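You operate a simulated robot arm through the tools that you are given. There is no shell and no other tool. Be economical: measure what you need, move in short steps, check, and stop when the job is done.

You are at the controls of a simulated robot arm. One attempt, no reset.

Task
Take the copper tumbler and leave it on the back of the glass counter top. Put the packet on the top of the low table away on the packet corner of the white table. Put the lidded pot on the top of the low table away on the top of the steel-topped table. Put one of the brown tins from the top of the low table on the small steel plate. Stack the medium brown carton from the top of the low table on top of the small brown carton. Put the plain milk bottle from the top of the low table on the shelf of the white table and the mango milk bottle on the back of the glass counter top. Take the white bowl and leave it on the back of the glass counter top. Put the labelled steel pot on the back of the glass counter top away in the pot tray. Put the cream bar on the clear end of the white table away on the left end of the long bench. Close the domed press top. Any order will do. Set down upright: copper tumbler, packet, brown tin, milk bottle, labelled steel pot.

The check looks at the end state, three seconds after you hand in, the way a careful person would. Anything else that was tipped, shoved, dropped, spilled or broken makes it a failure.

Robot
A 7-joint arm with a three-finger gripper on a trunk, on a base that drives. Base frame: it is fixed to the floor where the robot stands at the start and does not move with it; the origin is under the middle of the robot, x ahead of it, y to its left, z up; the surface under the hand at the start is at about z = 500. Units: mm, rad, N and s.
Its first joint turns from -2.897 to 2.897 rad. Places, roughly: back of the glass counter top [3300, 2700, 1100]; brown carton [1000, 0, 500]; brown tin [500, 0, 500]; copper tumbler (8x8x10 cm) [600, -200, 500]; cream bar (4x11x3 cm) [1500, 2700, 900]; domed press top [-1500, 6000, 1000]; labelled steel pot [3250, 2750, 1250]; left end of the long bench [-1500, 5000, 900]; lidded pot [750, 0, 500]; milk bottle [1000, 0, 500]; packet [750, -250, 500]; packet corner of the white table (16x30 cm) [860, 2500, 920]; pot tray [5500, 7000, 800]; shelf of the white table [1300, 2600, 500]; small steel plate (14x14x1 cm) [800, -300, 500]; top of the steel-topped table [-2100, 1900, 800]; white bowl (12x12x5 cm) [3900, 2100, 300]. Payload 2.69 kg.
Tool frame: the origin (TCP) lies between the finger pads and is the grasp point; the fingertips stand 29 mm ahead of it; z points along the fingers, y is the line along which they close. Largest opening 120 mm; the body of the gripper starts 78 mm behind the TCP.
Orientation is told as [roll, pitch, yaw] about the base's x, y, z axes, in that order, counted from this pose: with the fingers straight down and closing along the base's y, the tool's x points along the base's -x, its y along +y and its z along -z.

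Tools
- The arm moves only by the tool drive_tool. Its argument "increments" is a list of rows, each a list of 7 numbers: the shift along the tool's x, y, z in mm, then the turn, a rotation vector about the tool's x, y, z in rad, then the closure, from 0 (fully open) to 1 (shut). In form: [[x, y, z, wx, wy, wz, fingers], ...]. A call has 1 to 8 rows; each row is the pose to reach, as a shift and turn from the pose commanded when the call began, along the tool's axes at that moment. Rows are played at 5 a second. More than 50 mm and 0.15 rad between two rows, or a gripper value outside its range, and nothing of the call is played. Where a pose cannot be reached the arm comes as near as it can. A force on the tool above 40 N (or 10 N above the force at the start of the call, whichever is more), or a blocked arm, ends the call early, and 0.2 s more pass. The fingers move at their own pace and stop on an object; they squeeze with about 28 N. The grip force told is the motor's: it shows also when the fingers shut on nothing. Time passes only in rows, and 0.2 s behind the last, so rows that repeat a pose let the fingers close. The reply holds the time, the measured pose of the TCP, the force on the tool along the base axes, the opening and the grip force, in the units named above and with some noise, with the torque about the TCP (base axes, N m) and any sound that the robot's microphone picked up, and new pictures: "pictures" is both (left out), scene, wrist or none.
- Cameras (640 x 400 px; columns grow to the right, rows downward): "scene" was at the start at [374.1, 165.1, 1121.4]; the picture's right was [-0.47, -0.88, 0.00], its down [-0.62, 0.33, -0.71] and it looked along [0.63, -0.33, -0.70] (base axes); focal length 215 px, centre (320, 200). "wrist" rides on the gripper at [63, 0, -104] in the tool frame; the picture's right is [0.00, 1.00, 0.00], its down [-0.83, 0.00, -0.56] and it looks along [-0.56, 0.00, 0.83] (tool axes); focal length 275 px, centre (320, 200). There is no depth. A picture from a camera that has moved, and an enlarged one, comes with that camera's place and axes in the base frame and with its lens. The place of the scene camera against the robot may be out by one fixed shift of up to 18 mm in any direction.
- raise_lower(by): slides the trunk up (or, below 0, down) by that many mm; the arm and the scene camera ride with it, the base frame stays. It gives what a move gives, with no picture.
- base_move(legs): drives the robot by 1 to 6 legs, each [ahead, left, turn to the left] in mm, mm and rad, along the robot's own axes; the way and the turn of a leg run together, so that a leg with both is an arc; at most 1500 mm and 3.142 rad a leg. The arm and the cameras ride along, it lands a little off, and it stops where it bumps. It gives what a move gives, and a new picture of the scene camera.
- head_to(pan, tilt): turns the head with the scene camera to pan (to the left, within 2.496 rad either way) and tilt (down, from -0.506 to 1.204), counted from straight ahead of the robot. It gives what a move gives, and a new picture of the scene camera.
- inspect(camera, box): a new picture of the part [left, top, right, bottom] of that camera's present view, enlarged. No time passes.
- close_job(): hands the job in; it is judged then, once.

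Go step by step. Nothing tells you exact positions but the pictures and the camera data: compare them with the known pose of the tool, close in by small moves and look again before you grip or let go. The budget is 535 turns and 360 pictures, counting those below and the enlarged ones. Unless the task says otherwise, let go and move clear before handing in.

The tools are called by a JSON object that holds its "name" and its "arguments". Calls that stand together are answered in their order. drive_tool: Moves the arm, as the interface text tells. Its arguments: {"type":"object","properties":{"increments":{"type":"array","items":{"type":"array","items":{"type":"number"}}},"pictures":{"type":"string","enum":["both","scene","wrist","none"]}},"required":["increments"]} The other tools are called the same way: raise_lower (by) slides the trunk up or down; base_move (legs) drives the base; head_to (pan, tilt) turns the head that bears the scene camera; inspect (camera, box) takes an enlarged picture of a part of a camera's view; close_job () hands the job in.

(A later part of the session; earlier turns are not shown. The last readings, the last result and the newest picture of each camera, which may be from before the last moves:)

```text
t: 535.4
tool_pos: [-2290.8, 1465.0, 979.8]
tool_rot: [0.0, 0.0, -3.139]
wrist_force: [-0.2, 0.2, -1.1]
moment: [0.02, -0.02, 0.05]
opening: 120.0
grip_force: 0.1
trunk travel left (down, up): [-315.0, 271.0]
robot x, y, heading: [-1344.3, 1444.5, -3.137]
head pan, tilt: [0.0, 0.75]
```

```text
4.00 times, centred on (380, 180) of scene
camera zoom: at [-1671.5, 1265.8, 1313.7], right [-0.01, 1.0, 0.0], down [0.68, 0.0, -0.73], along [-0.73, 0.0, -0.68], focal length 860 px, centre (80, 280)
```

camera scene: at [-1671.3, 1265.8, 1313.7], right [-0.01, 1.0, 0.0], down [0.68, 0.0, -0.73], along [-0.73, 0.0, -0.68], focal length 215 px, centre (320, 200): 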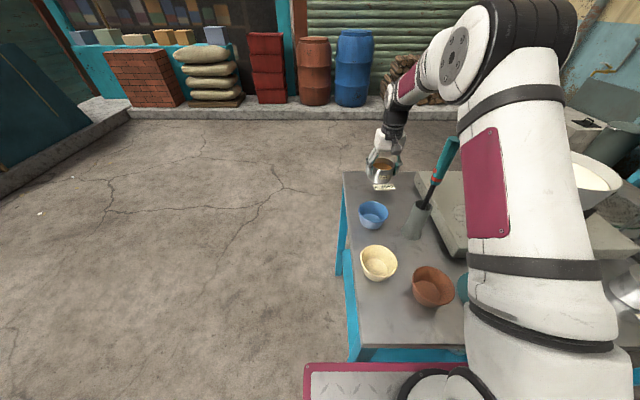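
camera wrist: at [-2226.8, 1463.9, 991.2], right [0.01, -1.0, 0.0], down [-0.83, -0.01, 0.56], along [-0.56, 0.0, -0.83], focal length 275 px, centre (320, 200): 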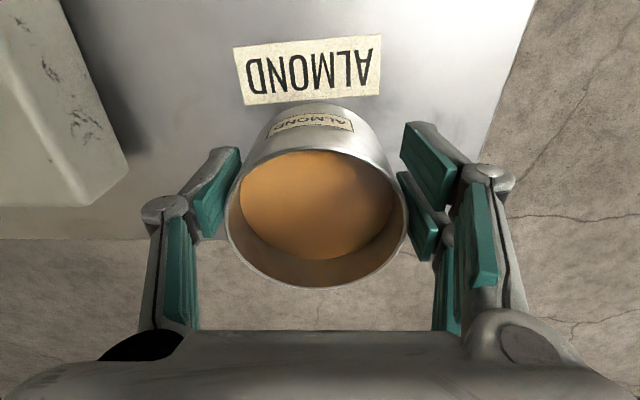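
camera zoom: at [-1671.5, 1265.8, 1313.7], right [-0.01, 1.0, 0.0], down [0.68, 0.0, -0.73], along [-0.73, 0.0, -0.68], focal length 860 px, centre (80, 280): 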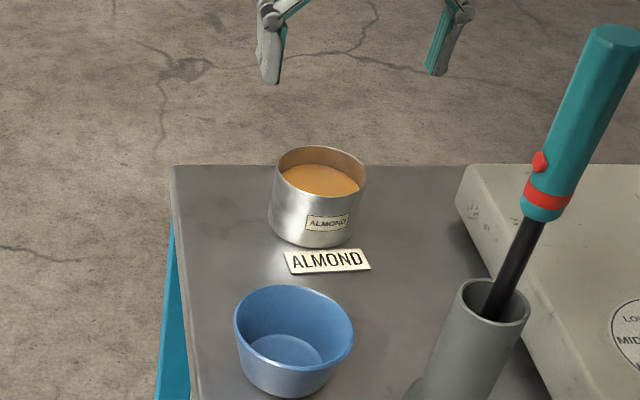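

Pot is placed. I raise clear, close the fingers, and return to the low table for the packet.

{"name": "raise_lower", "arguments": {"by": 265}}

{"name": "base_move", "arguments": {"legs": [[-350, 0, 0], [0, 0, 1.571], [1450, 0, 0], [0, 0, 1.571], [850, 0, 0]]}}

```text
t: 538.1
tool_pos: [-2150.8, 1465.4, 1243.9]
tool_rot: [0.0, -0.002, -3.139]
wrist_force: [0.0, -0.6, -0.2]
moment: [0.0, -0.03, 0.01]
opening: 120.0
grip_force: 0.1
trunk travel left (down, up): [-580.0, 6.0]
robot x, y, heading: [-1344.6, 1447.8, -3.13]
head pan, tilt: [0.0, 0.75]
```

```text
t: 559.0
tool_pos: [710.9, 29.7, 1243.8]
tool_rot: [0.0, -0.003, 0.04]
wrist_force: [0.1, -0.1, 0.7]
moment: [0.0, 0.02, -0.02]
opening: 120.1
grip_force: 0.1
trunk travel left (down, up): [-580.0, 6.0]
robot x, y, heading: [-97.4, 19.4, 0.042]
head pan, tilt: [0.0, 0.75]
camera scene: at [14.0, 228.0, 1578.5], right [0.04, -1.0, 0.0], down [-0.68, -0.03, -0.73], along [0.73, 0.03, -0.68], focal length 215 px, centre (320, 200)
```

scene: 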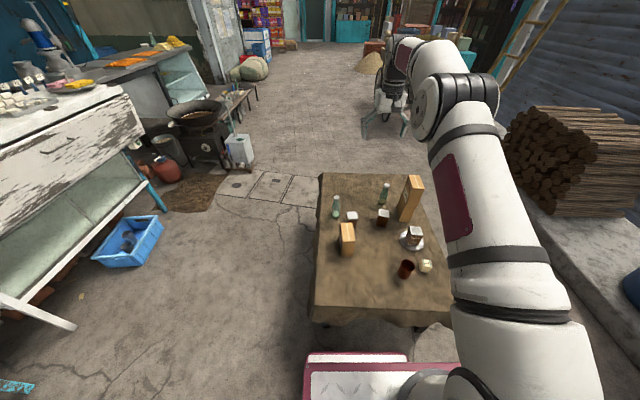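

{"name": "raise_lower", "arguments": {"by": -400}}

{"name": "drive_tool", "arguments": {"increments": [[12, -45, 0, 0, 0, 0.007, 0], [24, -90, 0, 0, 0, 0.014, 0], [36, -135, 0, 0, 0, 0.021, 0], [48, -180, 0, 0, 0, 0.028, 0], [60, -225, 5, 0, 0, 0.035, 0], [72, -270, 10, 0, 0, 0.04, 0], [82, -310, 15, 0, 0, 0.04, 0], [90, -335, 20, 0, 0, 0.04, 0]], "pictures": "wrist"}}

```text
t: 562.9
tool_pos: [710.1, 30.4, 844.3]
tool_rot: [-0.001, -0.003, 0.042]
wrist_force: [-0.2, 0.0, -0.5]
moment: [0.04, -0.02, 0.0]
opening: 120.0
grip_force: 0.0
trunk travel left (down, up): [-180.0, 406.0]
robot x, y, heading: [-97.7, 20.2, 0.04]
head pan, tilt: [0.0, 0.75]
```

```text
t: 564.7
tool_pos: [633.5, -308.5, 823.8]
tool_rot: [0.0, -0.002, 0.001]
wrist_force: [-0.9, 0.2, -0.2]
moment: [-0.01, 0.03, 0.0]
opening: 120.1
grip_force: 0.0
trunk travel left (down, up): [-180.0, 406.0]
robot x, y, heading: [-99.6, 21.2, 0.046]
head pan, tilt: [0.0, 0.75]
camera wrist: at [571.6, -309.7, 926.7], right [-0.01, 1.0, 0.0], down [0.83, 0.01, 0.56], along [0.56, 0.0, -0.83], focal length 275 px, centre (320, 200)
```

wrist: 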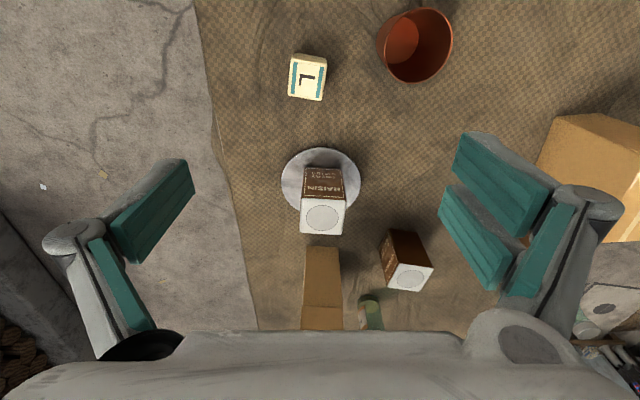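

The packet's top is at (639, -326), 46 mm wide. I descend with the fingers narrowed and grip.

{"name": "drive_tool", "arguments": {"increments": [[-5.5, -17.5, 45, 0, 0, 0, 0.3], [-5.5, -17.5, 93, 0, 0, 0, 0.33], [-5.5, -17.5, 141, 0, 0, 0, 0.33], [-5.5, -17.5, 189, 0, 0, 0, 0.33], [-5.5, -17.5, 215, 0, 0, 0, 0.33], [-5.5, -17.5, 215, 0, 0, 0, 0.33]], "pictures": "wrist"}}

```text
t: 566.1
tool_pos: [637.6, -325.5, 607.7]
tool_rot: [0.001, -0.002, -0.001]
wrist_force: [-0.3, -0.3, 0.4]
moment: [0.01, -0.04, 0.01]
opening: 80.2
grip_force: 0.1
trunk travel left (down, up): [-180.0, 406.0]
robot x, y, heading: [-98.0, 22.2, 0.044]
head pan, tilt: [0.0, 0.75]
camera wrist: at [575.9, -327.9, 712.4], right [-0.01, 1.0, 0.0], down [0.83, 0.0, 0.56], along [0.56, 0.0, -0.83], focal length 275 px, centre (320, 200)
```

wrist: 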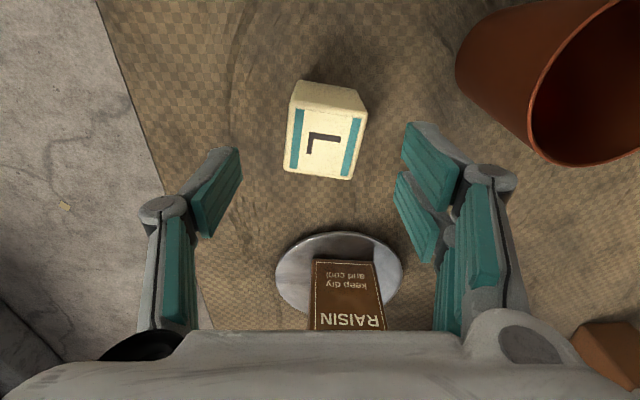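

The packet is turned about 0.2 rad; I align, descend and grip.

{"name": "drive_tool", "arguments": {"increments": [[-4, 2, 10, 0, 0, 0.1, 0.33], [-5, 3, 30, 0, 0, 0.2, 0.33], [-5, 3, 55, 0, 0, 0.2, 0.33], [-5, 3, 70, 0, 0, 0.2, 0.33], [-5, 3, 70, 0, 0, 0.2, 0.6], [-5, 3, 70, 0, 0, 0.2, 1], [-5, 3, 70, 0, 0, 0.2, 1]], "pictures": "wrist"}}

```text
t: 567.7
tool_pos: [642.9, -323.0, 538.8]
tool_rot: [0.0, -0.002, -0.199]
wrist_force: [0.1, -1.0, -0.3]
moment: [0.0, 0.01, 0.02]
opening: 44.3
grip_force: 28.2
trunk travel left (down, up): [-180.0, 406.0]
robot x, y, heading: [-97.0, 17.3, 0.043]
head pan, tilt: [0.0, 0.75]
camera wrist: at [582.3, -311.9, 643.2], right [0.19, 0.98, 0.0], down [0.81, -0.16, 0.56], along [0.55, -0.11, -0.83], focal length 275 px, centre (320, 200)
```

wrist: 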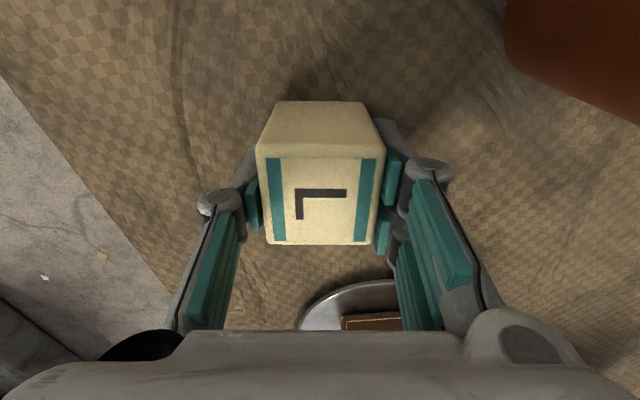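

Gripped. I lift, raise the trunk and drive back around to the corridor behind the white table.

{"name": "drive_tool", "arguments": {"increments": [[0, 0, -10, 0, 0, 0, 1], [0, 0, -50, 0, 0, 0, 1], [0, 0, -95, 0, 0, 0, 1], [0, 0, -140, 0, 0, 0, 1], [0, 0, -185, 0, 0, 0, 1], [0, 0, -230, 0, 0, 0, 1]], "pictures": "wrist"}}

{"name": "raise_lower", "arguments": {"by": 400}}

{"name": "base_move", "arguments": {"legs": [[-1100, 0, -0.043], [0, 0, 1.571], [1480, 0, 0], [1480, 0, 0]]}}

```text
t: 569.1
tool_pos: [643.8, -325.2, 769.1]
tool_rot: [-0.001, -0.001, -0.202]
wrist_force: [0.5, 1.4, -2.5]
moment: [-0.02, 0.04, 0.03]
opening: 44.4
grip_force: 28.1
trunk travel left (down, up): [-180.0, 406.0]
robot x, y, heading: [-90.6, 17.7, 0.043]
head pan, tilt: [0.0, 0.75]
camera wrist: at [582.8, -314.7, 873.4], right [0.19, 0.98, 0.0], down [0.81, -0.16, 0.56], along [0.55, -0.11, -0.83], focal length 275 px, centre (320, 200)
```

wrist: 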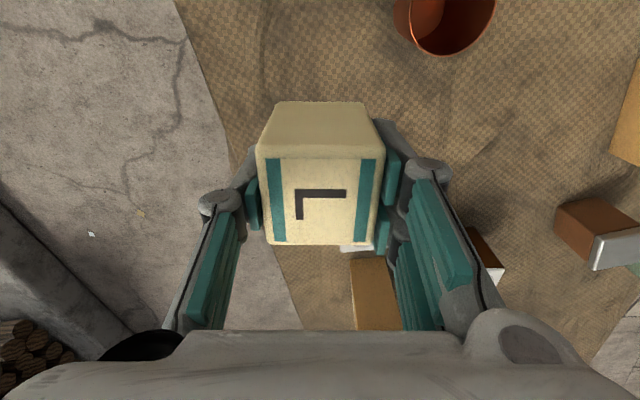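

```text
t: 572.9
tool_pos: [645.3, -322.6, 1167.9]
tool_rot: [-0.001, -0.004, -0.2]
wrist_force: [-0.6, 0.1, -0.4]
moment: [0.01, 0.03, 0.0]
opening: 44.4
grip_force: 28.3
trunk travel left (down, up): [-580.0, 6.0]
robot x, y, heading: [-95.1, 17.8, 0.048]
head pan, tilt: [0.0, 0.75]
```

```text
t: 596.3
tool_pos: [-762.3, 3690.9, 1170.0]
tool_rot: [0.002, -0.002, 1.302]
wrist_force: [0.2, -0.6, -1.1]
moment: [-0.01, -0.01, 0.0]
opening: 44.3
grip_force: 28.3
trunk travel left (down, up): [-580.0, 6.0]
robot x, y, heading: [-1154.6, 2972.9, 1.546]
head pan, tilt: [0.0, 0.75]
camera scene: at [-1337.7, 3108.4, 1578.5], right [1.0, -0.03, 0.0], down [-0.02, -0.68, -0.73], along [0.02, 0.73, -0.68], focal length 215 px, centre (320, 200)
```

scene: 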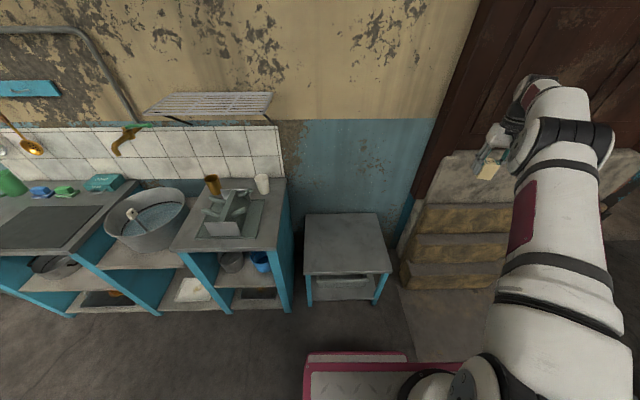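

I recentre the arm before passing along the corridor.

{"name": "drive_tool", "arguments": {"increments": [[11, 42, -10, 0, 0, -0.03, 1], [23, 84, -20, 0, 0, -0.06, 1], [35, 126, -30, 0, 0, -0.09, 1], [46, 168, -35, 0, 0, -0.12, 1], [58, 210, -40, 0, 0, -0.15, 1], [70, 252, -40, 0, 0, -0.18, 1], [81, 294, -40, 0, 0, -0.21, 1], [93, 336, -40, 0, 0, -0.244, 1]], "pictures": "none"}}

{"name": "base_move", "arguments": {"legs": [[0, 0, -1.546], [0, 420, 0], [1000, 0, 0], [900, 0, 0]]}}

```text
t: 598.1
tool_pos: [-1108.0, 3691.5, 1207.9]
tool_rot: [0.001, -0.002, 1.545]
wrist_force: [1.6, 0.7, -0.8]
moment: [-0.01, 0.1, 0.0]
opening: 44.3
grip_force: 27.9
trunk travel left (down, up): [-580.0, 6.0]
robot x, y, heading: [-1154.3, 2975.8, 1.543]
head pan, tilt: [0.0, 0.75]
```

```text
t: 613.5
tool_pos: [1444.3, 3324.4, 1207.2]
tool_rot: [0.0, -0.002, -0.019]
wrist_force: [0.1, -0.5, -0.9]
moment: [0.01, -0.01, -0.01]
opening: 44.5
grip_force: 27.9
trunk travel left (down, up): [-580.0, 6.0]
robot x, y, heading: [726.5, 3366.2, -0.017]
head pan, tilt: [0.0, 0.75]
camera scene: at [850.3, 3567.1, 1578.5], right [-0.02, -1.0, 0.0], down [-0.68, 0.01, -0.73], along [0.73, -0.01, -0.68], focal length 215 px, centre (320, 200)
```

scene: 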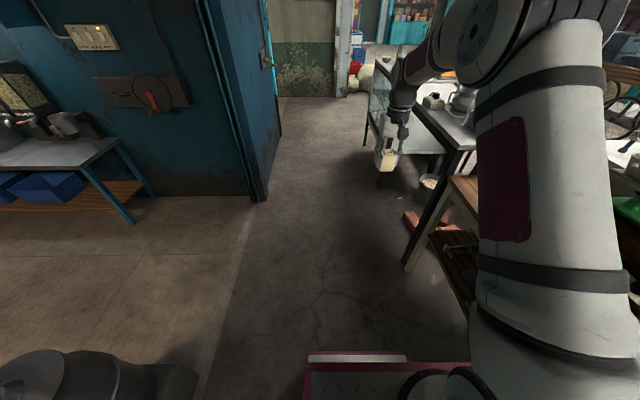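

{"name": "base_move", "arguments": {"legs": [[0, 0, -1.554]]}}

{"name": "drive_tool", "arguments": {"increments": [[0, 0, 0, 0, 0, 0, 1]], "pictures": "wrist"}}

{"name": "head_to", "arguments": {"pan": -0.1, "tilt": 0.8}}

```text
t: 617.7
tool_pos: [683.7, 2649.5, 1206.9]
tool_rot: [0.0, -0.002, -1.591]
wrist_force: [0.3, -0.4, -0.7]
moment: [0.01, 0.02, 0.03]
opening: 44.3
grip_force: 27.8
trunk travel left (down, up): [-580.0, 6.0]
robot x, y, heading: [723.5, 3363.0, -1.591]
head pan, tilt: [0.0, 0.75]
camera scene: at [919.3, 3260.5, 1578.5], right [-1.0, 0.02, 0.0], down [0.01, 0.68, -0.73], along [-0.02, -0.73, -0.68], focal length 215 px, centre (320, 200)
```

scene: 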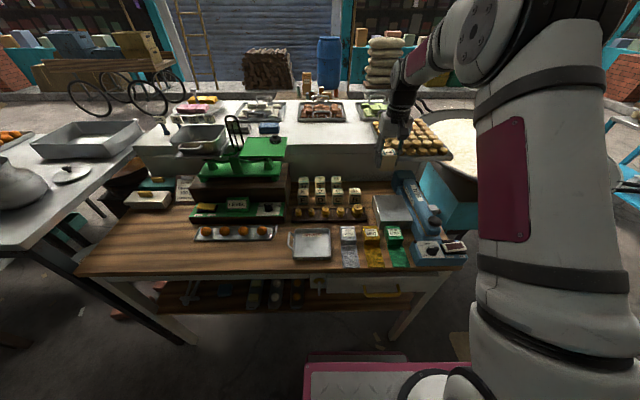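

```text
t: 618.1
tool_pos: [686.4, 2650.4, 1206.9]
tool_rot: [-0.001, -0.003, -1.594]
wrist_force: [-0.3, -1.1, -1.1]
moment: [-0.01, -0.01, 0.02]
opening: 44.4
grip_force: 28.0
trunk travel left (down, up): [-580.0, 6.0]
robot x, y, heading: [730.0, 3360.2, -1.59]
head pan, tilt: [0.0, 0.75]
camera wrist: at [686.8, 2711.9, 1310.2], right [1.0, -0.02, 0.0], down [-0.01, -0.83, 0.56], along [-0.01, -0.56, -0.83], focal length 275 px, centre (320, 200)
```

wrist: 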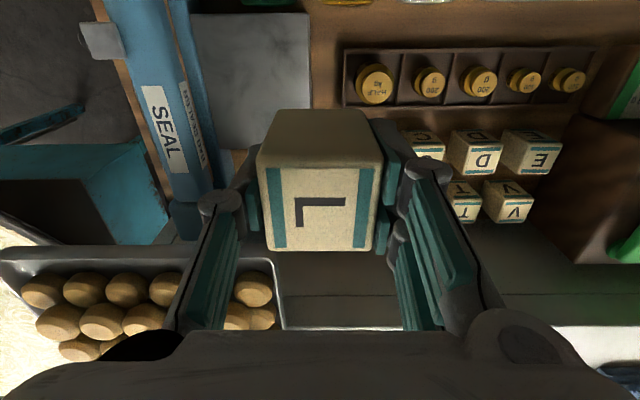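

```text
t: 618.8
tool_pos: [685.3, 2649.1, 1206.6]
tool_rot: [-0.001, -0.002, -1.592]
wrist_force: [-1.0, -0.2, -0.9]
moment: [0.04, -0.01, -0.03]
opening: 44.6
grip_force: 28.2
trunk travel left (down, up): [-580.0, 6.0]
robot x, y, heading: [727.1, 3364.8, -1.589]
head pan, tilt: [-0.099, 0.799]
camera scene: at [911.4, 3263.3, 1574.5], right [-0.99, 0.12, 0.0], down [0.09, 0.71, -0.7], along [-0.08, -0.69, -0.72], focal length 215 px, centre (320, 200)
```

scene: 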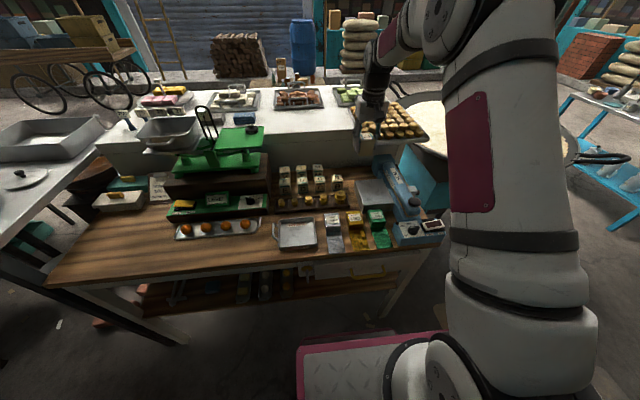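

{"name": "inspect", "arguments": {"camera": "scene", "box": [260, 140, 440, 260]}}

{"name": "inspect", "arguments": {"camera": "wrist", "box": [380, 30, 600, 240]}}

```text
3.33 times, centred on (350, 200) of scene
camera zoom: at [911.4, 3263.3, 1574.5], right [-0.99, 0.12, 0.0], down [0.09, 0.71, -0.7], along [-0.08, -0.69, -0.72], focal length 717 px, centre (220, 200)
```

zoom: 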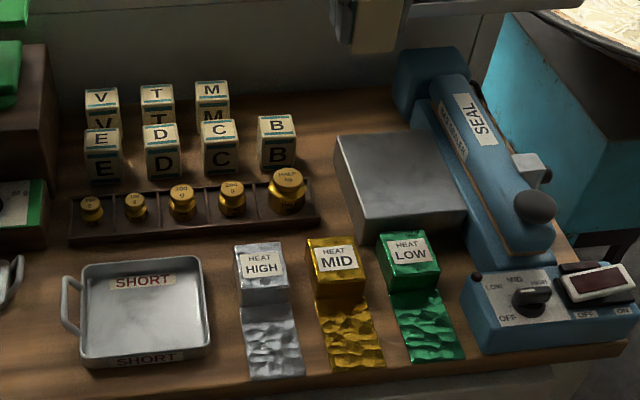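

```text
1.90 times, centred on (490, 135) of wrist
camera zoom: at [686.8, 2711.8, 1310.2], right [1.0, -0.02, 0.0], down [-0.01, -0.83, 0.56], along [-0.01, -0.56, -0.83], focal length 524 px, centre (-4, 324)
```

zoom: 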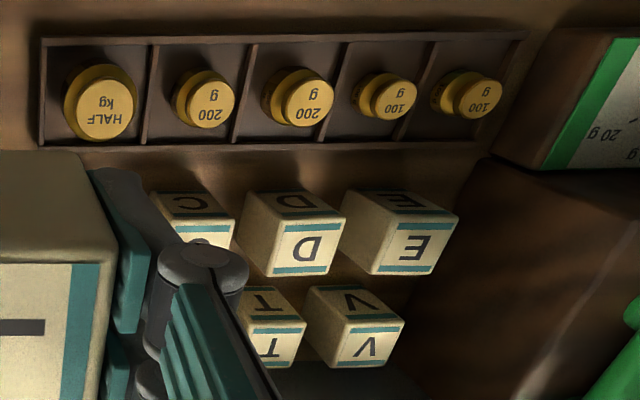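

Two rows of four packets with the gap behind B at about (769, 2431), tops at z≈941. I move in and bring the packet over the gap.

{"name": "base_move", "arguments": {"legs": [[45, 0, 0.02]]}}

{"name": "raise_lower", "arguments": {"by": -80}}

{"name": "drive_tool", "arguments": {"increments": [[-35, 17, 0, 0, 0, 0, 1], [-70, 34, 0, 0, 0, 0, 1], [-105, 51, 0, 0, 0, 0, 1], [-140, 68, 0, 0, 0, 0, 1], [-140, 68, 0, 0, 0, 0, 1]]}}

```text
t: 619.7
tool_pos: [698.6, 2603.3, 1207.1]
tool_rot: [0.0, 0.0, -1.57]
wrist_force: [-0.5, 0.4, -1.3]
moment: [0.01, 0.01, 0.02]
opening: 44.4
grip_force: 28.1
trunk travel left (down, up): [-580.0, 6.0]
robot x, y, heading: [725.8, 3321.0, -1.571]
head pan, tilt: [-0.099, 0.799]
camera scene: at [913.2, 3221.6, 1574.5], right [-0.99, 0.1, 0.0], down [0.07, 0.71, -0.7], along [-0.07, -0.69, -0.72], focal length 215 px, centre (320, 200)
```

scene: 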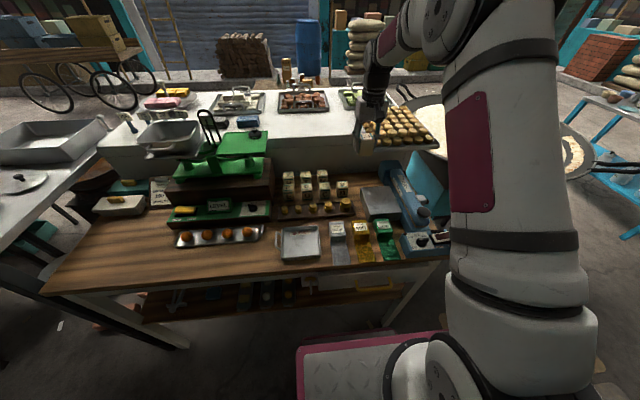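

```text
t: 620.8
tool_pos: [698.5, 2604.0, 1125.9]
tool_rot: [0.0, -0.003, -1.57]
wrist_force: [0.5, 0.4, -0.7]
moment: [-0.01, -0.03, -0.02]
opening: 44.2
grip_force: 28.1
trunk travel left (down, up): [-500.0, 86.0]
robot x, y, heading: [726.0, 3322.0, -1.572]
head pan, tilt: [-0.099, 0.799]
```

```text
t: 622.0
tool_pos: [767.5, 2462.4, 1125.8]
tool_rot: [0.0, -0.002, -1.569]
wrist_force: [0.7, -0.8, -1.1]
moment: [0.0, -0.01, 0.02]
opening: 44.3
grip_force: 27.6
trunk travel left (down, up): [-500.0, 86.0]
robot x, y, heading: [728.1, 3319.9, -1.572]
head pan, tilt: [-0.099, 0.799]
camera scene: at [913.1, 3127.6, 1495.0], right [-0.99, 0.1, 0.0], down [0.07, 0.71, -0.7], along [-0.07, -0.69, -0.72], focal length 215 px, centre (320, 200)
camera wrist: at [767.8, 2524.2, 1229.7], right [1.0, 0.0, 0.0], down [0.0, -0.83, 0.56], along [0.0, -0.56, -0.83], focal length 275 px, centre (320, 200)
```

scene: 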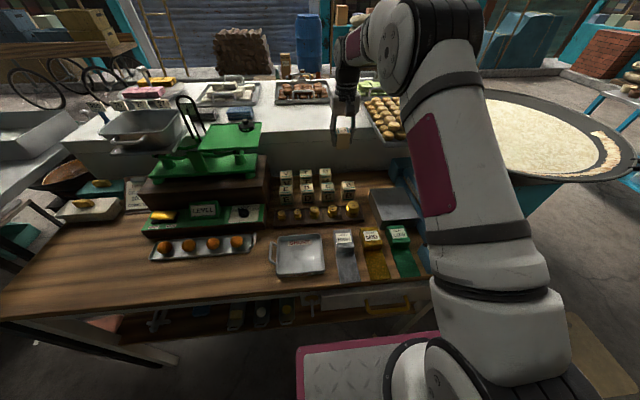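
wrist: 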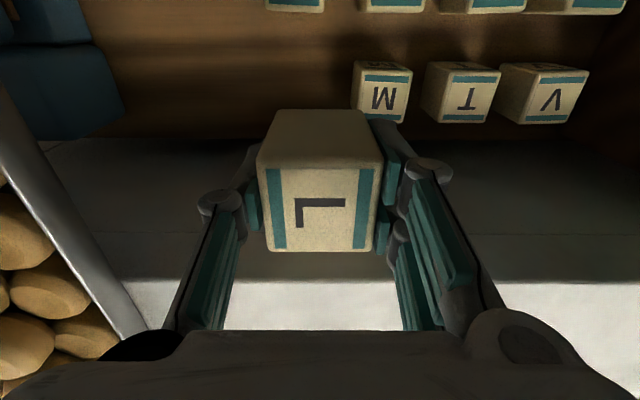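

Re-measured: packet tops are z≈983, M at (821, 2466), so the gap is at (745, 2466). I shift and descend partway.

{"name": "drive_tool", "arguments": {"increments": [[2, -11, 25, 0, 0, 0, 1], [3, -22, 55, 0, 0, 0, 1], [3, -22, 85, 0, 0, 0, 1], [3, -22, 105, 0, 0, 0, 1], [3, -22, 105, 0, 0, 0, 1]]}}

{"name": "inspect", "arguments": {"camera": "scene", "box": [260, 120, 440, 250]}}

```text
t: 623.2
tool_pos: [744.9, 2465.4, 1020.1]
tool_rot: [0.003, -0.001, -1.571]
wrist_force: [0.0, -0.2, -1.3]
moment: [-0.01, 0.0, -0.04]
opening: 44.3
grip_force: 28.1
trunk travel left (down, up): [-500.0, 86.0]
robot x, y, heading: [727.9, 3321.0, -1.573]
head pan, tilt: [-0.099, 0.799]
camera scene: at [913.1, 3127.6, 1495.0], right [-0.99, 0.1, 0.0], down [0.07, 0.71, -0.7], along [-0.07, -0.69, -0.72], focal length 215 px, centre (320, 200)
camera wrist: at [745.8, 2528.0, 1123.7], right [1.0, 0.0, 0.0], down [0.0, -0.83, 0.56], along [0.0, -0.56, -0.83], focal length 275 px, centre (320, 200)
```

scene: 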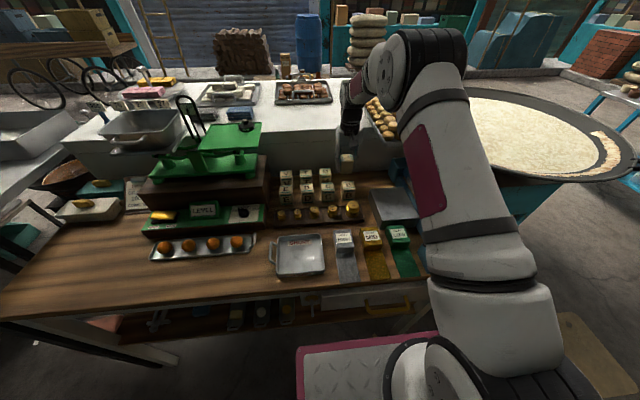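
wrist: 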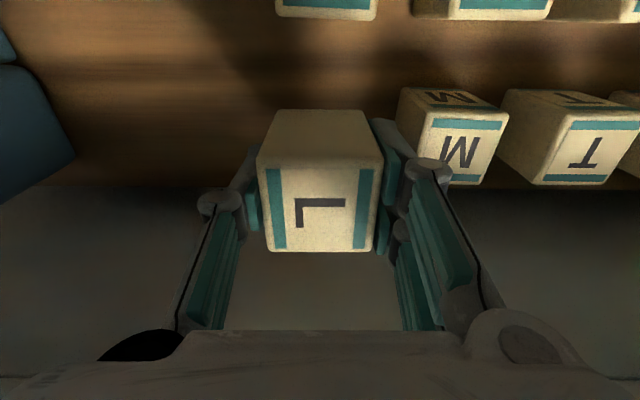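

```text
3.08 times, centred on (350, 185) of scene
camera zoom: at [913.1, 3127.6, 1495.0], right [-0.99, 0.1, 0.0], down [0.07, 0.71, -0.7], along [-0.07, -0.69, -0.72], focal length 662 px, centre (228, 246)
```

zoom: 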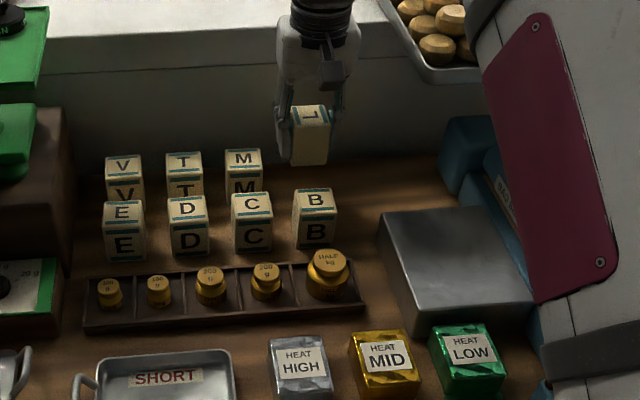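

Well placed in the gap. I lower on.

{"name": "drive_tool", "arguments": {"increments": [[0, 2, 20, 0, 0, 0, 1], [0, 3, 40, 0, 0, 0, 1], [0, 3, 50, 0, 0, 0, 1], [0, 3, 54, 0, 0, 0, 1], [0, 3, 57, 0, 0, 0, 1], [0, 3, 60, 0, 0, 0, 1], [0, 3, 63, 0, 0, 0, 1], [0, 3, 66, 0, 0, 0, 1]], "pictures": "none"}}

{"name": "inspect", "arguments": {"camera": "scene", "box": [270, 130, 400, 230]}}

```text
t: 625.0
tool_pos: [748.1, 2466.9, 958.3]
tool_rot: [0.0, -0.005, -1.569]
wrist_force: [1.6, 5.5, 21.1]
moment: [0.17, -0.08, -0.02]
opening: 44.7
grip_force: 27.7
trunk travel left (down, up): [-500.0, 86.0]
robot x, y, heading: [726.5, 3318.2, -1.574]
head pan, tilt: [-0.099, 0.799]
```

```text
4.00 times, centred on (335, 180) of scene
camera zoom: at [913.2, 3129.0, 1495.3], right [-0.99, 0.1, 0.0], down [0.07, 0.71, -0.7], along [-0.07, -0.69, -0.72], focal length 860 px, centre (260, 280)
```

zoom: 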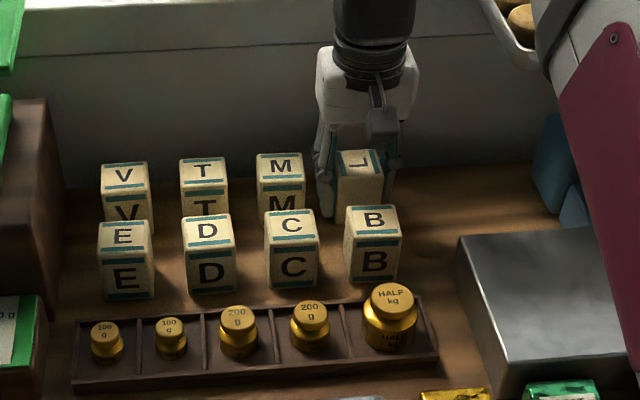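

Contact. I open slightly and rise straight.

{"name": "drive_tool", "arguments": {"increments": [[0, 0, 0, 0, 0, 0, 0.55], [0, 0, 0, 0, 0, 0, 0.48], [0, 0, -5, 0, 0, 0, 0.48], [0, 0, -45, 0, 0, 0, 0.48], [0, 0, -90, 0, 0, 0, 0.48], [0, 0, -135, 0, 0, 0, 0.48], [0, 0, -180, 0, 0, 0, 0.3], [20, 0, -220, 0, 0, 0, 0]], "pictures": "none"}}

{"name": "inspect", "arguments": {"camera": "scene", "box": [270, 130, 400, 230]}}

```text
t: 626.8
tool_pos: [749.5, 2487.8, 1176.2]
tool_rot: [0.001, -0.001, -1.571]
wrist_force: [0.2, -1.0, -0.3]
moment: [0.04, 0.02, 0.01]
opening: 120.2
grip_force: 0.2
trunk travel left (down, up): [-500.0, 86.0]
robot x, y, heading: [728.0, 3321.9, -1.572]
head pan, tilt: [-0.099, 0.799]
```

```text
4.00 times, centred on (335, 180) of scene
camera zoom: at [913.1, 3127.2, 1494.9], right [-0.99, 0.1, 0.0], down [0.07, 0.71, -0.7], along [-0.07, -0.69, -0.72], focal length 860 px, centre (260, 280)
```

zoom: 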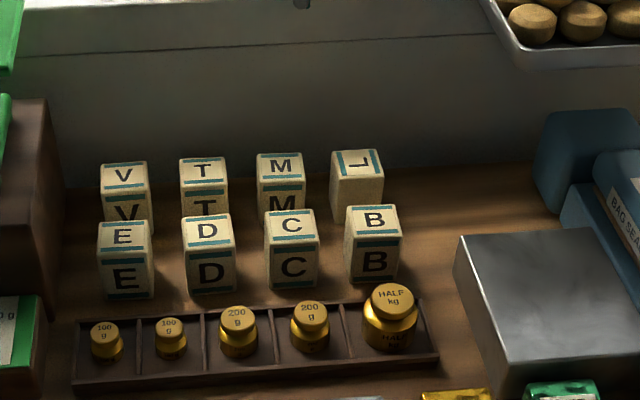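

Packet placed in its slot. While here, I enlarge the lower shelf to choose a spot for the plain milk.

{"name": "head_to", "arguments": {"pan": 0.25, "tilt": 0.8}}

{"name": "inspect", "arguments": {"camera": "scene", "box": [140, 240, 460, 400]}}

```text
t: 627.7
tool_pos: [749.2, 2487.0, 1176.2]
tool_rot: [-0.001, -0.001, -1.57]
wrist_force: [-0.7, -0.2, -0.2]
moment: [-0.01, -0.01, -0.05]
opening: 120.1
grip_force: 0.1
trunk travel left (down, up): [-500.0, 86.0]
robot x, y, heading: [726.8, 3318.8, -1.575]
head pan, tilt: [0.25, 0.799]
camera scene: at [941.0, 3129.7, 1495.0], right [-0.97, -0.25, 0.0], down [-0.18, 0.7, -0.7], along [0.17, -0.68, -0.72], focal length 215 px, centre (320, 200)
```

scene: 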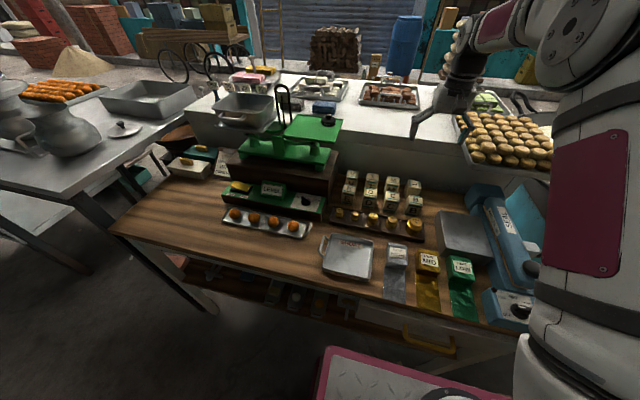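

```text
2.00 times, centred on (300, 320) of scene
camera zoom: at [941.0, 3129.7, 1495.0], right [-0.97, -0.25, 0.0], down [-0.18, 0.7, -0.7], along [0.17, -0.68, -0.72], focal length 430 px, centre (360, -40)
```

zoom: 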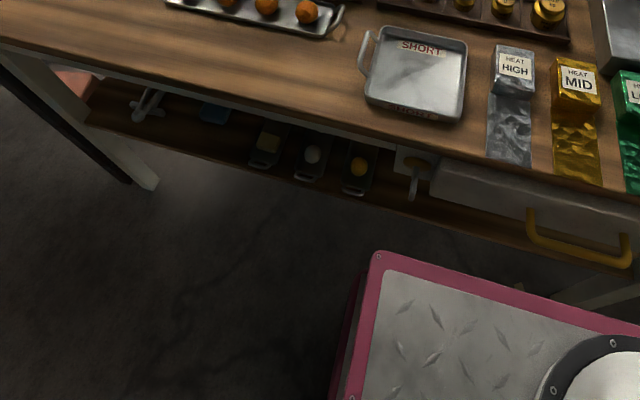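

Now for the plain milk. I back out, turn and drive around to the street side between the white table and the low table.

{"name": "raise_lower", "arguments": {"by": 80}}

{"name": "base_move", "arguments": {"legs": [[-120, 0, 0], [0, 0, -1.571], [1200, 0, 0]]}}

```text
t: 628.8
tool_pos: [747.6, 2508.7, 1254.6]
tool_rot: [0.0, 0.0, -1.57]
wrist_force: [0.0, 0.9, 0.1]
moment: [0.0, 0.02, -0.04]
opening: 119.7
grip_force: 0.1
trunk travel left (down, up): [-580.0, 6.0]
robot x, y, heading: [733.0, 3318.3, -1.574]
head pan, tilt: [0.25, 0.799]
```

```text
t: 639.6
tool_pos: [-1300.5, 3354.9, 1255.8]
tool_rot: [0.002, -0.003, -3.107]
wrist_force: [0.1, -0.8, 0.0]
moment: [-0.03, 0.03, -0.01]
opening: 120.0
grip_force: 0.1
trunk travel left (down, up): [-580.0, 6.0]
robot x, y, heading: [-491.6, 3407.0, -3.105]
head pan, tilt: [0.25, 0.799]
camera scene: at [-589.7, 3204.3, 1574.5], right [-0.28, 0.96, 0.0], down [0.69, 0.2, -0.7], along [-0.67, -0.2, -0.72], focal length 215 px, centre (320, 200)
```

scene: 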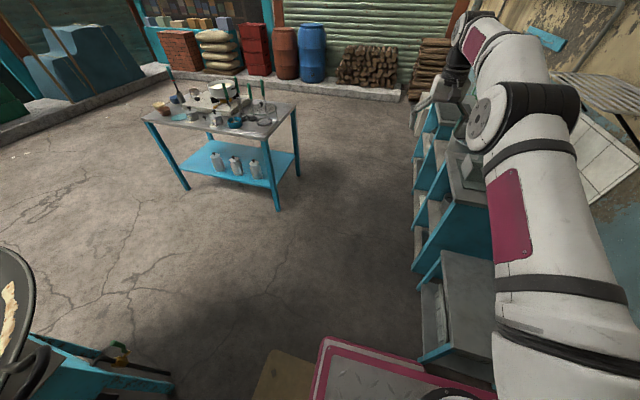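

{"name": "base_move", "arguments": {"legs": [[0, 430, 0], [720, 0, 0], [0, 0, 1.534], [1450, 0, 0], [450, 0, 0], [0, 0, 1.571]]}}

{"name": "head_to", "arguments": {"pan": 0.0, "tilt": 0.6}}

```text
t: 662.3
tool_pos: [-391.2, 1055.5, 1255.2]
tool_rot: [0.0, -0.002, -0.019]
wrist_force: [0.8, -0.6, -0.4]
moment: [-0.02, -0.01, -0.01]
opening: 120.3
grip_force: 0.1
trunk travel left (down, up): [-580.0, 6.0]
robot x, y, heading: [-1201.7, 1051.1, -0.019]
head pan, tilt: [0.25, 0.799]
camera scene: at [-1085.0, 1270.5, 1574.5], right [0.23, -0.97, 0.0], down [-0.7, -0.16, -0.7], along [0.68, 0.16, -0.72], focal length 215 px, centre (320, 200)
```

scene: 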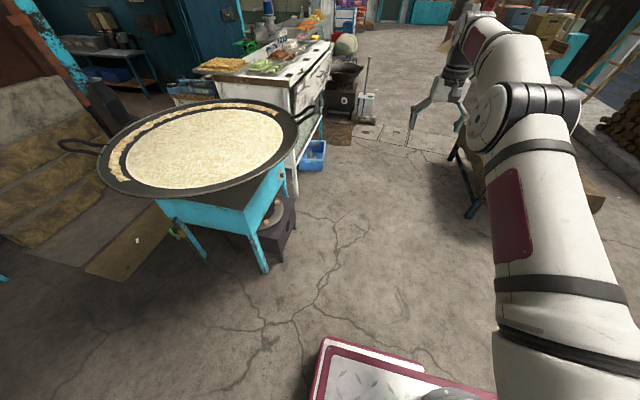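

```text
t: 663.0
tool_pos: [-389.9, 1055.1, 1255.5]
tool_rot: [0.0, -0.001, -0.019]
wrist_force: [0.2, 0.7, -0.5]
moment: [0.0, -0.02, 0.01]
opening: 119.9
grip_force: 0.1
trunk travel left (down, up): [-580.0, 6.0]
robot x, y, heading: [-1204.1, 1050.8, -0.018]
head pan, tilt: [0.0, 0.6]
camera scene: at [-1075.2, 1250.5, 1591.3], right [-0.02, -1.0, 0.0], down [-0.57, 0.01, -0.82], along [0.82, -0.02, -0.57], focal length 215 px, centre (320, 200)
```

scene: 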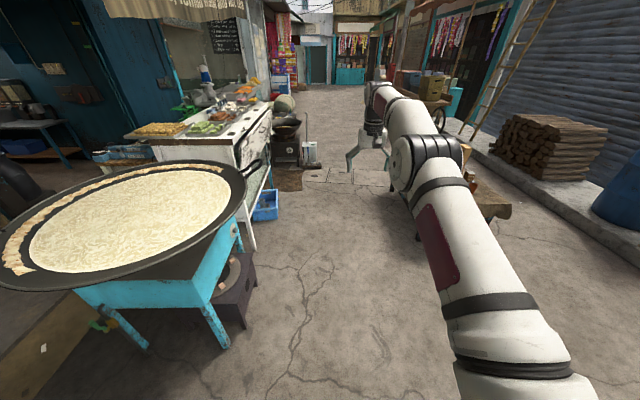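

{"name": "base_move", "arguments": {"legs": [[1400, 0, 0], [820, 0, 0], [0, 0, -1.552]]}}

{"name": "raise_lower", "arguments": {"by": -400}}

{"name": "drive_tool", "arguments": {"increments": [[0, 0, 0, 0, 0, 0, 0]]}}

```text
t: 677.6
tool_pos: [997.4, 184.1, 1256.0]
tool_rot: [-0.001, -0.002, -1.588]
wrist_force: [0.1, 0.8, -0.6]
moment: [0.0, -0.01, -0.03]
opening: 120.1
grip_force: 0.0
trunk travel left (down, up): [-580.0, 6.0]
robot x, y, heading: [988.3, 992.7, -1.592]
head pan, tilt: [0.0, 0.6]
camera scene: at [1182.2, 884.7, 1591.4], right [-1.0, 0.02, 0.0], down [0.01, 0.56, -0.83], along [-0.01, -0.82, -0.56], focal length 215 px, centre (320, 200)
```

scene: 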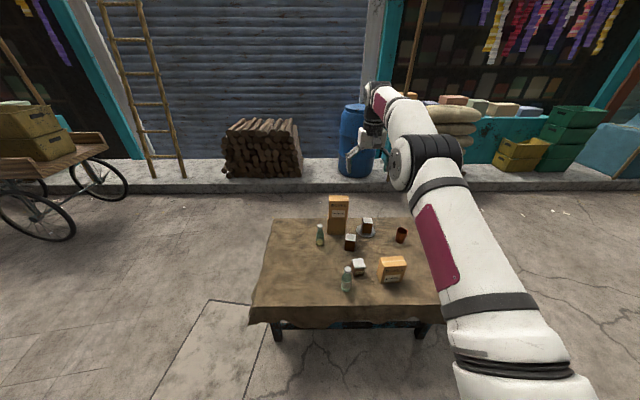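

```text
t: 681.5
tool_pos: [997.5, 183.0, 856.6]
tool_rot: [0.0, 0.0, -1.59]
wrist_force: [0.8, 0.6, 0.8]
moment: [-0.02, -0.04, -0.02]
opening: 120.0
grip_force: 0.0
trunk travel left (down, up): [-180.0, 406.0]
robot x, y, heading: [990.0, 998.1, -1.59]
head pan, tilt: [0.0, 0.6]
```

```text
t: 681.9
tool_pos: [997.3, 183.6, 855.2]
tool_rot: [0.0, -0.002, -1.588]
wrist_force: [-0.1, -0.1, -0.8]
moment: [0.0, -0.05, 0.01]
opening: 119.5
grip_force: 0.1
trunk travel left (down, up): [-180.0, 406.0]
robot x, y, heading: [990.3, 993.5, -1.59]
head pan, tilt: [0.0, 0.6]
camera scene: at [1177.6, 626.6, 1191.9], right [-1.0, 0.02, 0.0], down [0.01, 0.56, -0.83], along [-0.01, -0.82, -0.56], focal length 215 px, centre (320, 200)
camera wrist: at [998.9, 245.2, 958.9], right [1.0, -0.01, 0.0], down [-0.01, -0.83, 0.56], along [-0.01, -0.56, -0.83], focal length 275 px, centre (320, 200)
```

scene: 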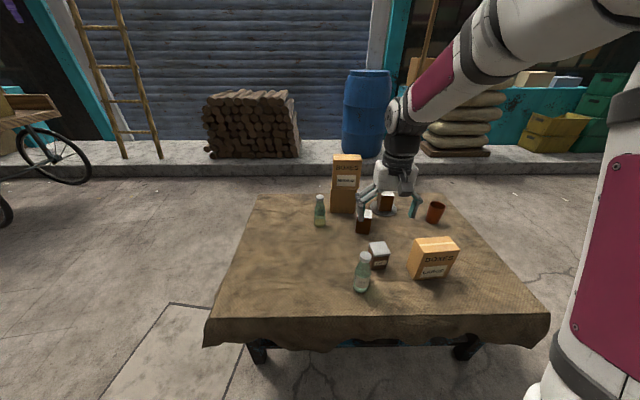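
wrist: 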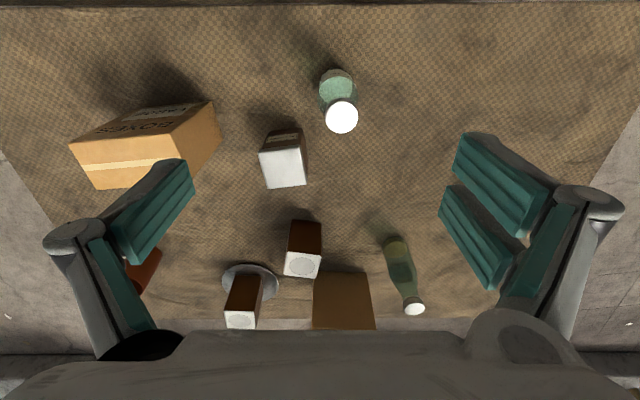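

Plain bottle at about (1023, 155). I tilt and take a pre-grasp pose in front of it.

{"name": "drive_tool", "arguments": {"increments": [[20, 5, 35, 0, -0.15, 0, 0], [40, 10, 70, 0, -0.3, 0, 0], [55, 15, 110, 0, -0.45, 0, 0], [65, 20, 150, 0, -0.6, 0, 0], [73, 25, 190, 0, -0.75, 0, 0], [75, 25, 226, 0, -0.9, 0, 0], [75, 25, 226, 0, -0.9, 0, 0]]}}

```text
t: 683.5
tool_pos: [1036.7, 202.9, 600.8]
tool_rot: [0.002, -0.902, -1.589]
wrist_force: [-0.2, -0.4, 0.1]
moment: [0.0, 0.03, 0.02]
opening: 120.2
grip_force: 0.1
out of reach, approached as far as the arm can: row 4, 5, 6, 7
trunk travel left (down, up): [-180.0, 406.0]
robot x, y, heading: [990.7, 992.6, -1.586]
head pan, tilt: [0.0, 0.6]
camera scene: at [1177.6, 626.7, 1191.9], right [-1.0, 0.02, 0.0], down [0.01, 0.56, -0.83], along [-0.01, -0.82, -0.56], focal length 215 px, centre (320, 200)
camera wrist: at [1040.0, 322.5, 614.5], right [1.0, -0.01, 0.0], down [0.0, -0.08, 1.0], along [-0.02, -1.0, -0.08], focal length 275 px, centre (320, 200)
```

scene: 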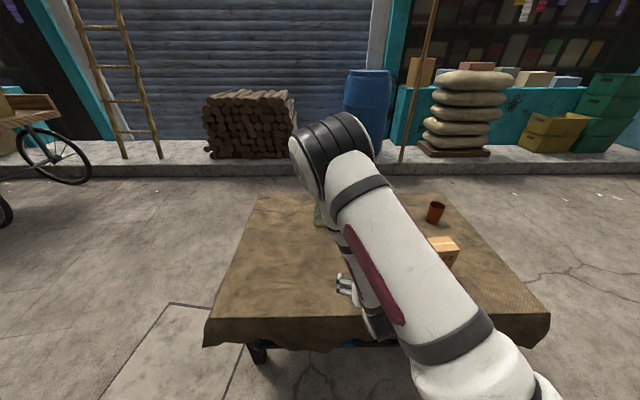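
wrist: 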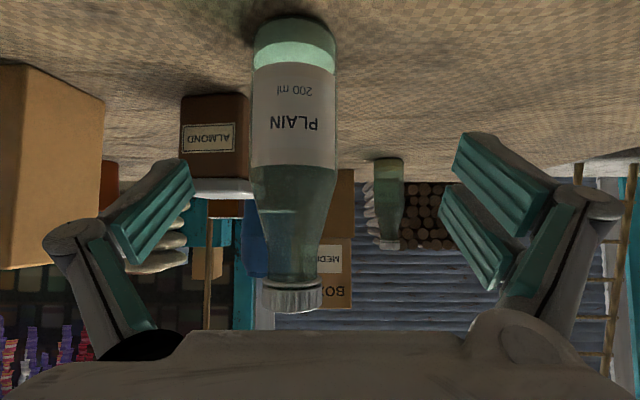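

The PLAIN label is clear. I centre on the bottle, advance and grip.

{"name": "drive_tool", "arguments": {"increments": [[2, -14, 5, 0, 0, 0, 0], [5, -14, 28, 0, 0, 0, 0], [9, -14, 50, 0, 0, 0, 0], [12, -14, 70, 0, 0, 0, 0], [12, -14, 70, 0, 0, 0, 0.5], [12, -14, 70, 0, 0, 0, 1], [12, -14, 70, 0, 0, 0, 1]], "pictures": "wrist"}}

```text
t: 685.1
tool_pos: [1023.0, 155.8, 548.0]
tool_rot: [0.0, -0.901, -1.589]
wrist_force: [-1.1, -0.7, 0.5]
moment: [-0.08, -0.08, -0.05]
opening: 53.2
grip_force: 28.1
trunk travel left (down, up): [-180.0, 406.0]
robot x, y, heading: [990.8, 996.1, -1.593]
head pan, tilt: [0.0, 0.6]
camera wrist: at [1026.2, 275.4, 562.0], right [1.0, -0.01, 0.0], down [0.0, -0.08, 1.0], along [-0.01, -1.0, -0.08], focal length 275 px, centre (320, 200)
```

wrist: 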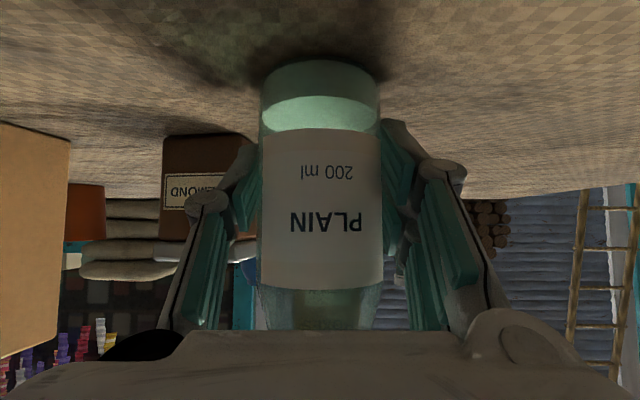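

Gripped. I raise and drive the same way back to the corridor.

{"name": "raise_lower", "arguments": {"by": 330}}

{"name": "base_move", "arguments": {"legs": [[-130, 0, 0.02], [0, 0, -1.571], [1400, 0, 0], [800, 0, 0], [0, 0, -1.571]]}}

```text
t: 688.3
tool_pos: [1022.6, 157.0, 878.1]
tool_rot: [0.0, -0.901, -1.586]
wrist_force: [-0.8, -0.1, -3.1]
moment: [0.0, 0.0, -0.04]
opening: 53.4
grip_force: 27.9
trunk travel left (down, up): [-510.0, 76.0]
robot x, y, heading: [989.4, 997.4, -1.589]
head pan, tilt: [0.0, 0.6]
```

```text
t: 707.6
tool_pos: [-1277.0, 1919.1, 876.8]
tool_rot: [0.0, -0.903, 1.613]
wrist_force: [0.2, 0.3, -3.7]
moment: [-0.01, -0.02, 0.01]
opening: 53.7
grip_force: 28.4
trunk travel left (down, up): [-510.0, 76.0]
robot x, y, heading: [-1195.5, 1080.2, 1.615]
head pan, tilt: [0.0, 0.6]
camera scene: at [-1388.1, 1294.5, 1521.9], right [1.0, 0.04, 0.0], down [0.02, -0.56, -0.82], along [-0.03, 0.82, -0.57], focal length 215 px, centre (320, 200)
```

scene: 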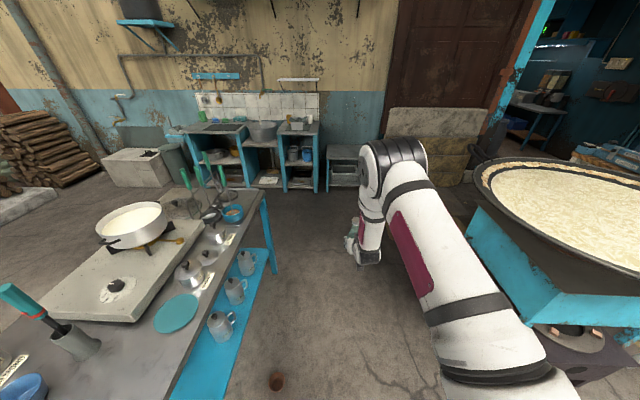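

I notice something brown on the floor by the steel-topped table; I must check that.

{"name": "inspect", "arguments": {"camera": "scene", "box": [0, 230, 320, 400]}}

{"name": "head_to", "arguments": {"pan": 0.5, "tilt": 0.9}}

```text
2.00 times, centred on (160, 315) of scene
camera zoom: at [-1388.1, 1294.5, 1521.9], right [1.0, 0.04, 0.0], down [0.02, -0.56, -0.82], along [-0.03, 0.82, -0.57], focal length 430 px, centre (640, -30)
```

zoom: 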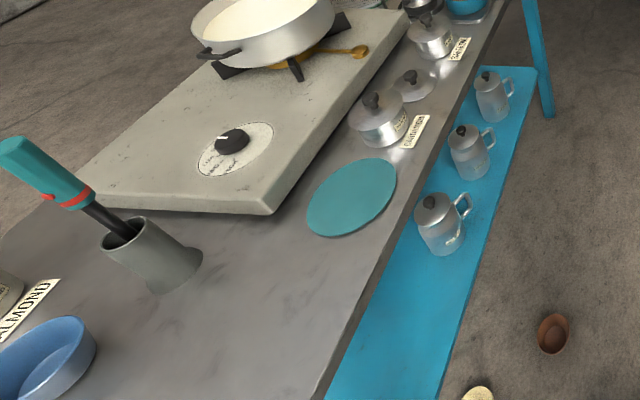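

```text
t: 708.5
tool_pos: [-1275.8, 1919.5, 877.8]
tool_rot: [-0.001, -0.9, 1.613]
wrist_force: [0.8, 0.7, -4.3]
moment: [-0.06, -0.01, 0.02]
opening: 53.5
grip_force: 27.6
trunk travel left (down, up): [-510.0, 76.0]
robot x, y, heading: [-1196.7, 1084.7, 1.613]
head pan, tilt: [0.499, 0.901]
camera scene: at [-1423.3, 1271.0, 1497.2], right [0.86, 0.51, 0.0], down [0.4, -0.67, -0.62], along [-0.32, 0.53, -0.78], focal length 215 px, centre (320, 200)
```

scene: 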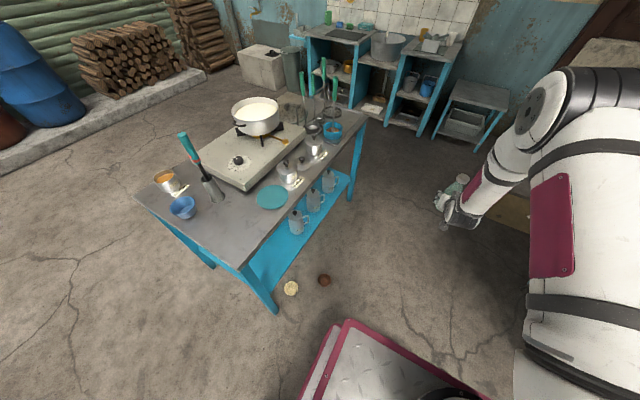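

Two small bowls (cream and brown) were knocked off when my torso rose beside that table; I'll put them back after delivering the bottle. I continue to the corridor.

{"name": "base_move", "arguments": {"legs": [[0, -20, -0.042], [1450, 0, 0], [450, 0, 0], [0, 0, -1.571], [0, 420, 0], [1400, 0, 0]]}}

{"name": "base_move", "arguments": {"legs": [[1150, 0, 0]]}}

```text
t: 724.6
tool_pos: [-281.8, 3429.7, 877.7]
tool_rot: [0.0, -0.898, -0.028]
wrist_force: [-0.5, 0.5, -3.7]
moment: [0.04, 0.01, 0.03]
opening: 53.6
grip_force: 27.7
trunk travel left (down, up): [-510.0, 76.0]
robot x, y, heading: [-1120.5, 3410.6, -0.035]
head pan, tilt: [0.499, 0.901]
stopped in leg 5: the robot was blocked; the commanded pose is now the measured one
camera scene: at [-926.2, 3641.7, 1497.1], right [0.45, -0.89, 0.0], down [-0.7, -0.35, -0.62], along [0.55, 0.28, -0.78], focal length 215 px, centre (320, 200)
```

scene: 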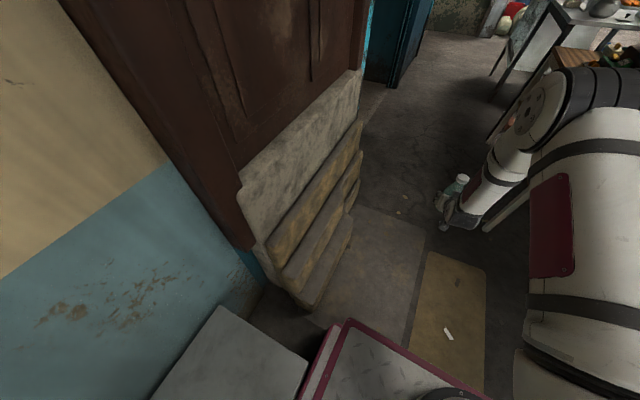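

```text
t: 730.5
tool_pos: [878.7, 3408.7, 877.7]
tool_rot: [-0.001, -0.901, -0.019]
wrist_force: [0.5, 0.3, -4.3]
moment: [0.0, 0.04, -0.02]
opening: 53.2
grip_force: 27.6
trunk travel left (down, up): [-510.0, 76.0]
robot x, y, heading: [38.3, 3377.4, -0.022]
head pan, tilt: [0.499, 0.901]
camera scene: at [232.1, 3612.5, 1497.2], right [0.46, -0.89, 0.0], down [-0.7, -0.36, -0.62], along [0.55, 0.29, -0.78], focal length 215 px, centre (320, 200)
```

scene: 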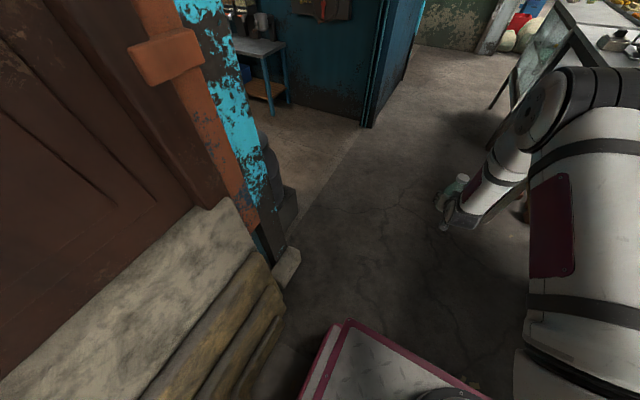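

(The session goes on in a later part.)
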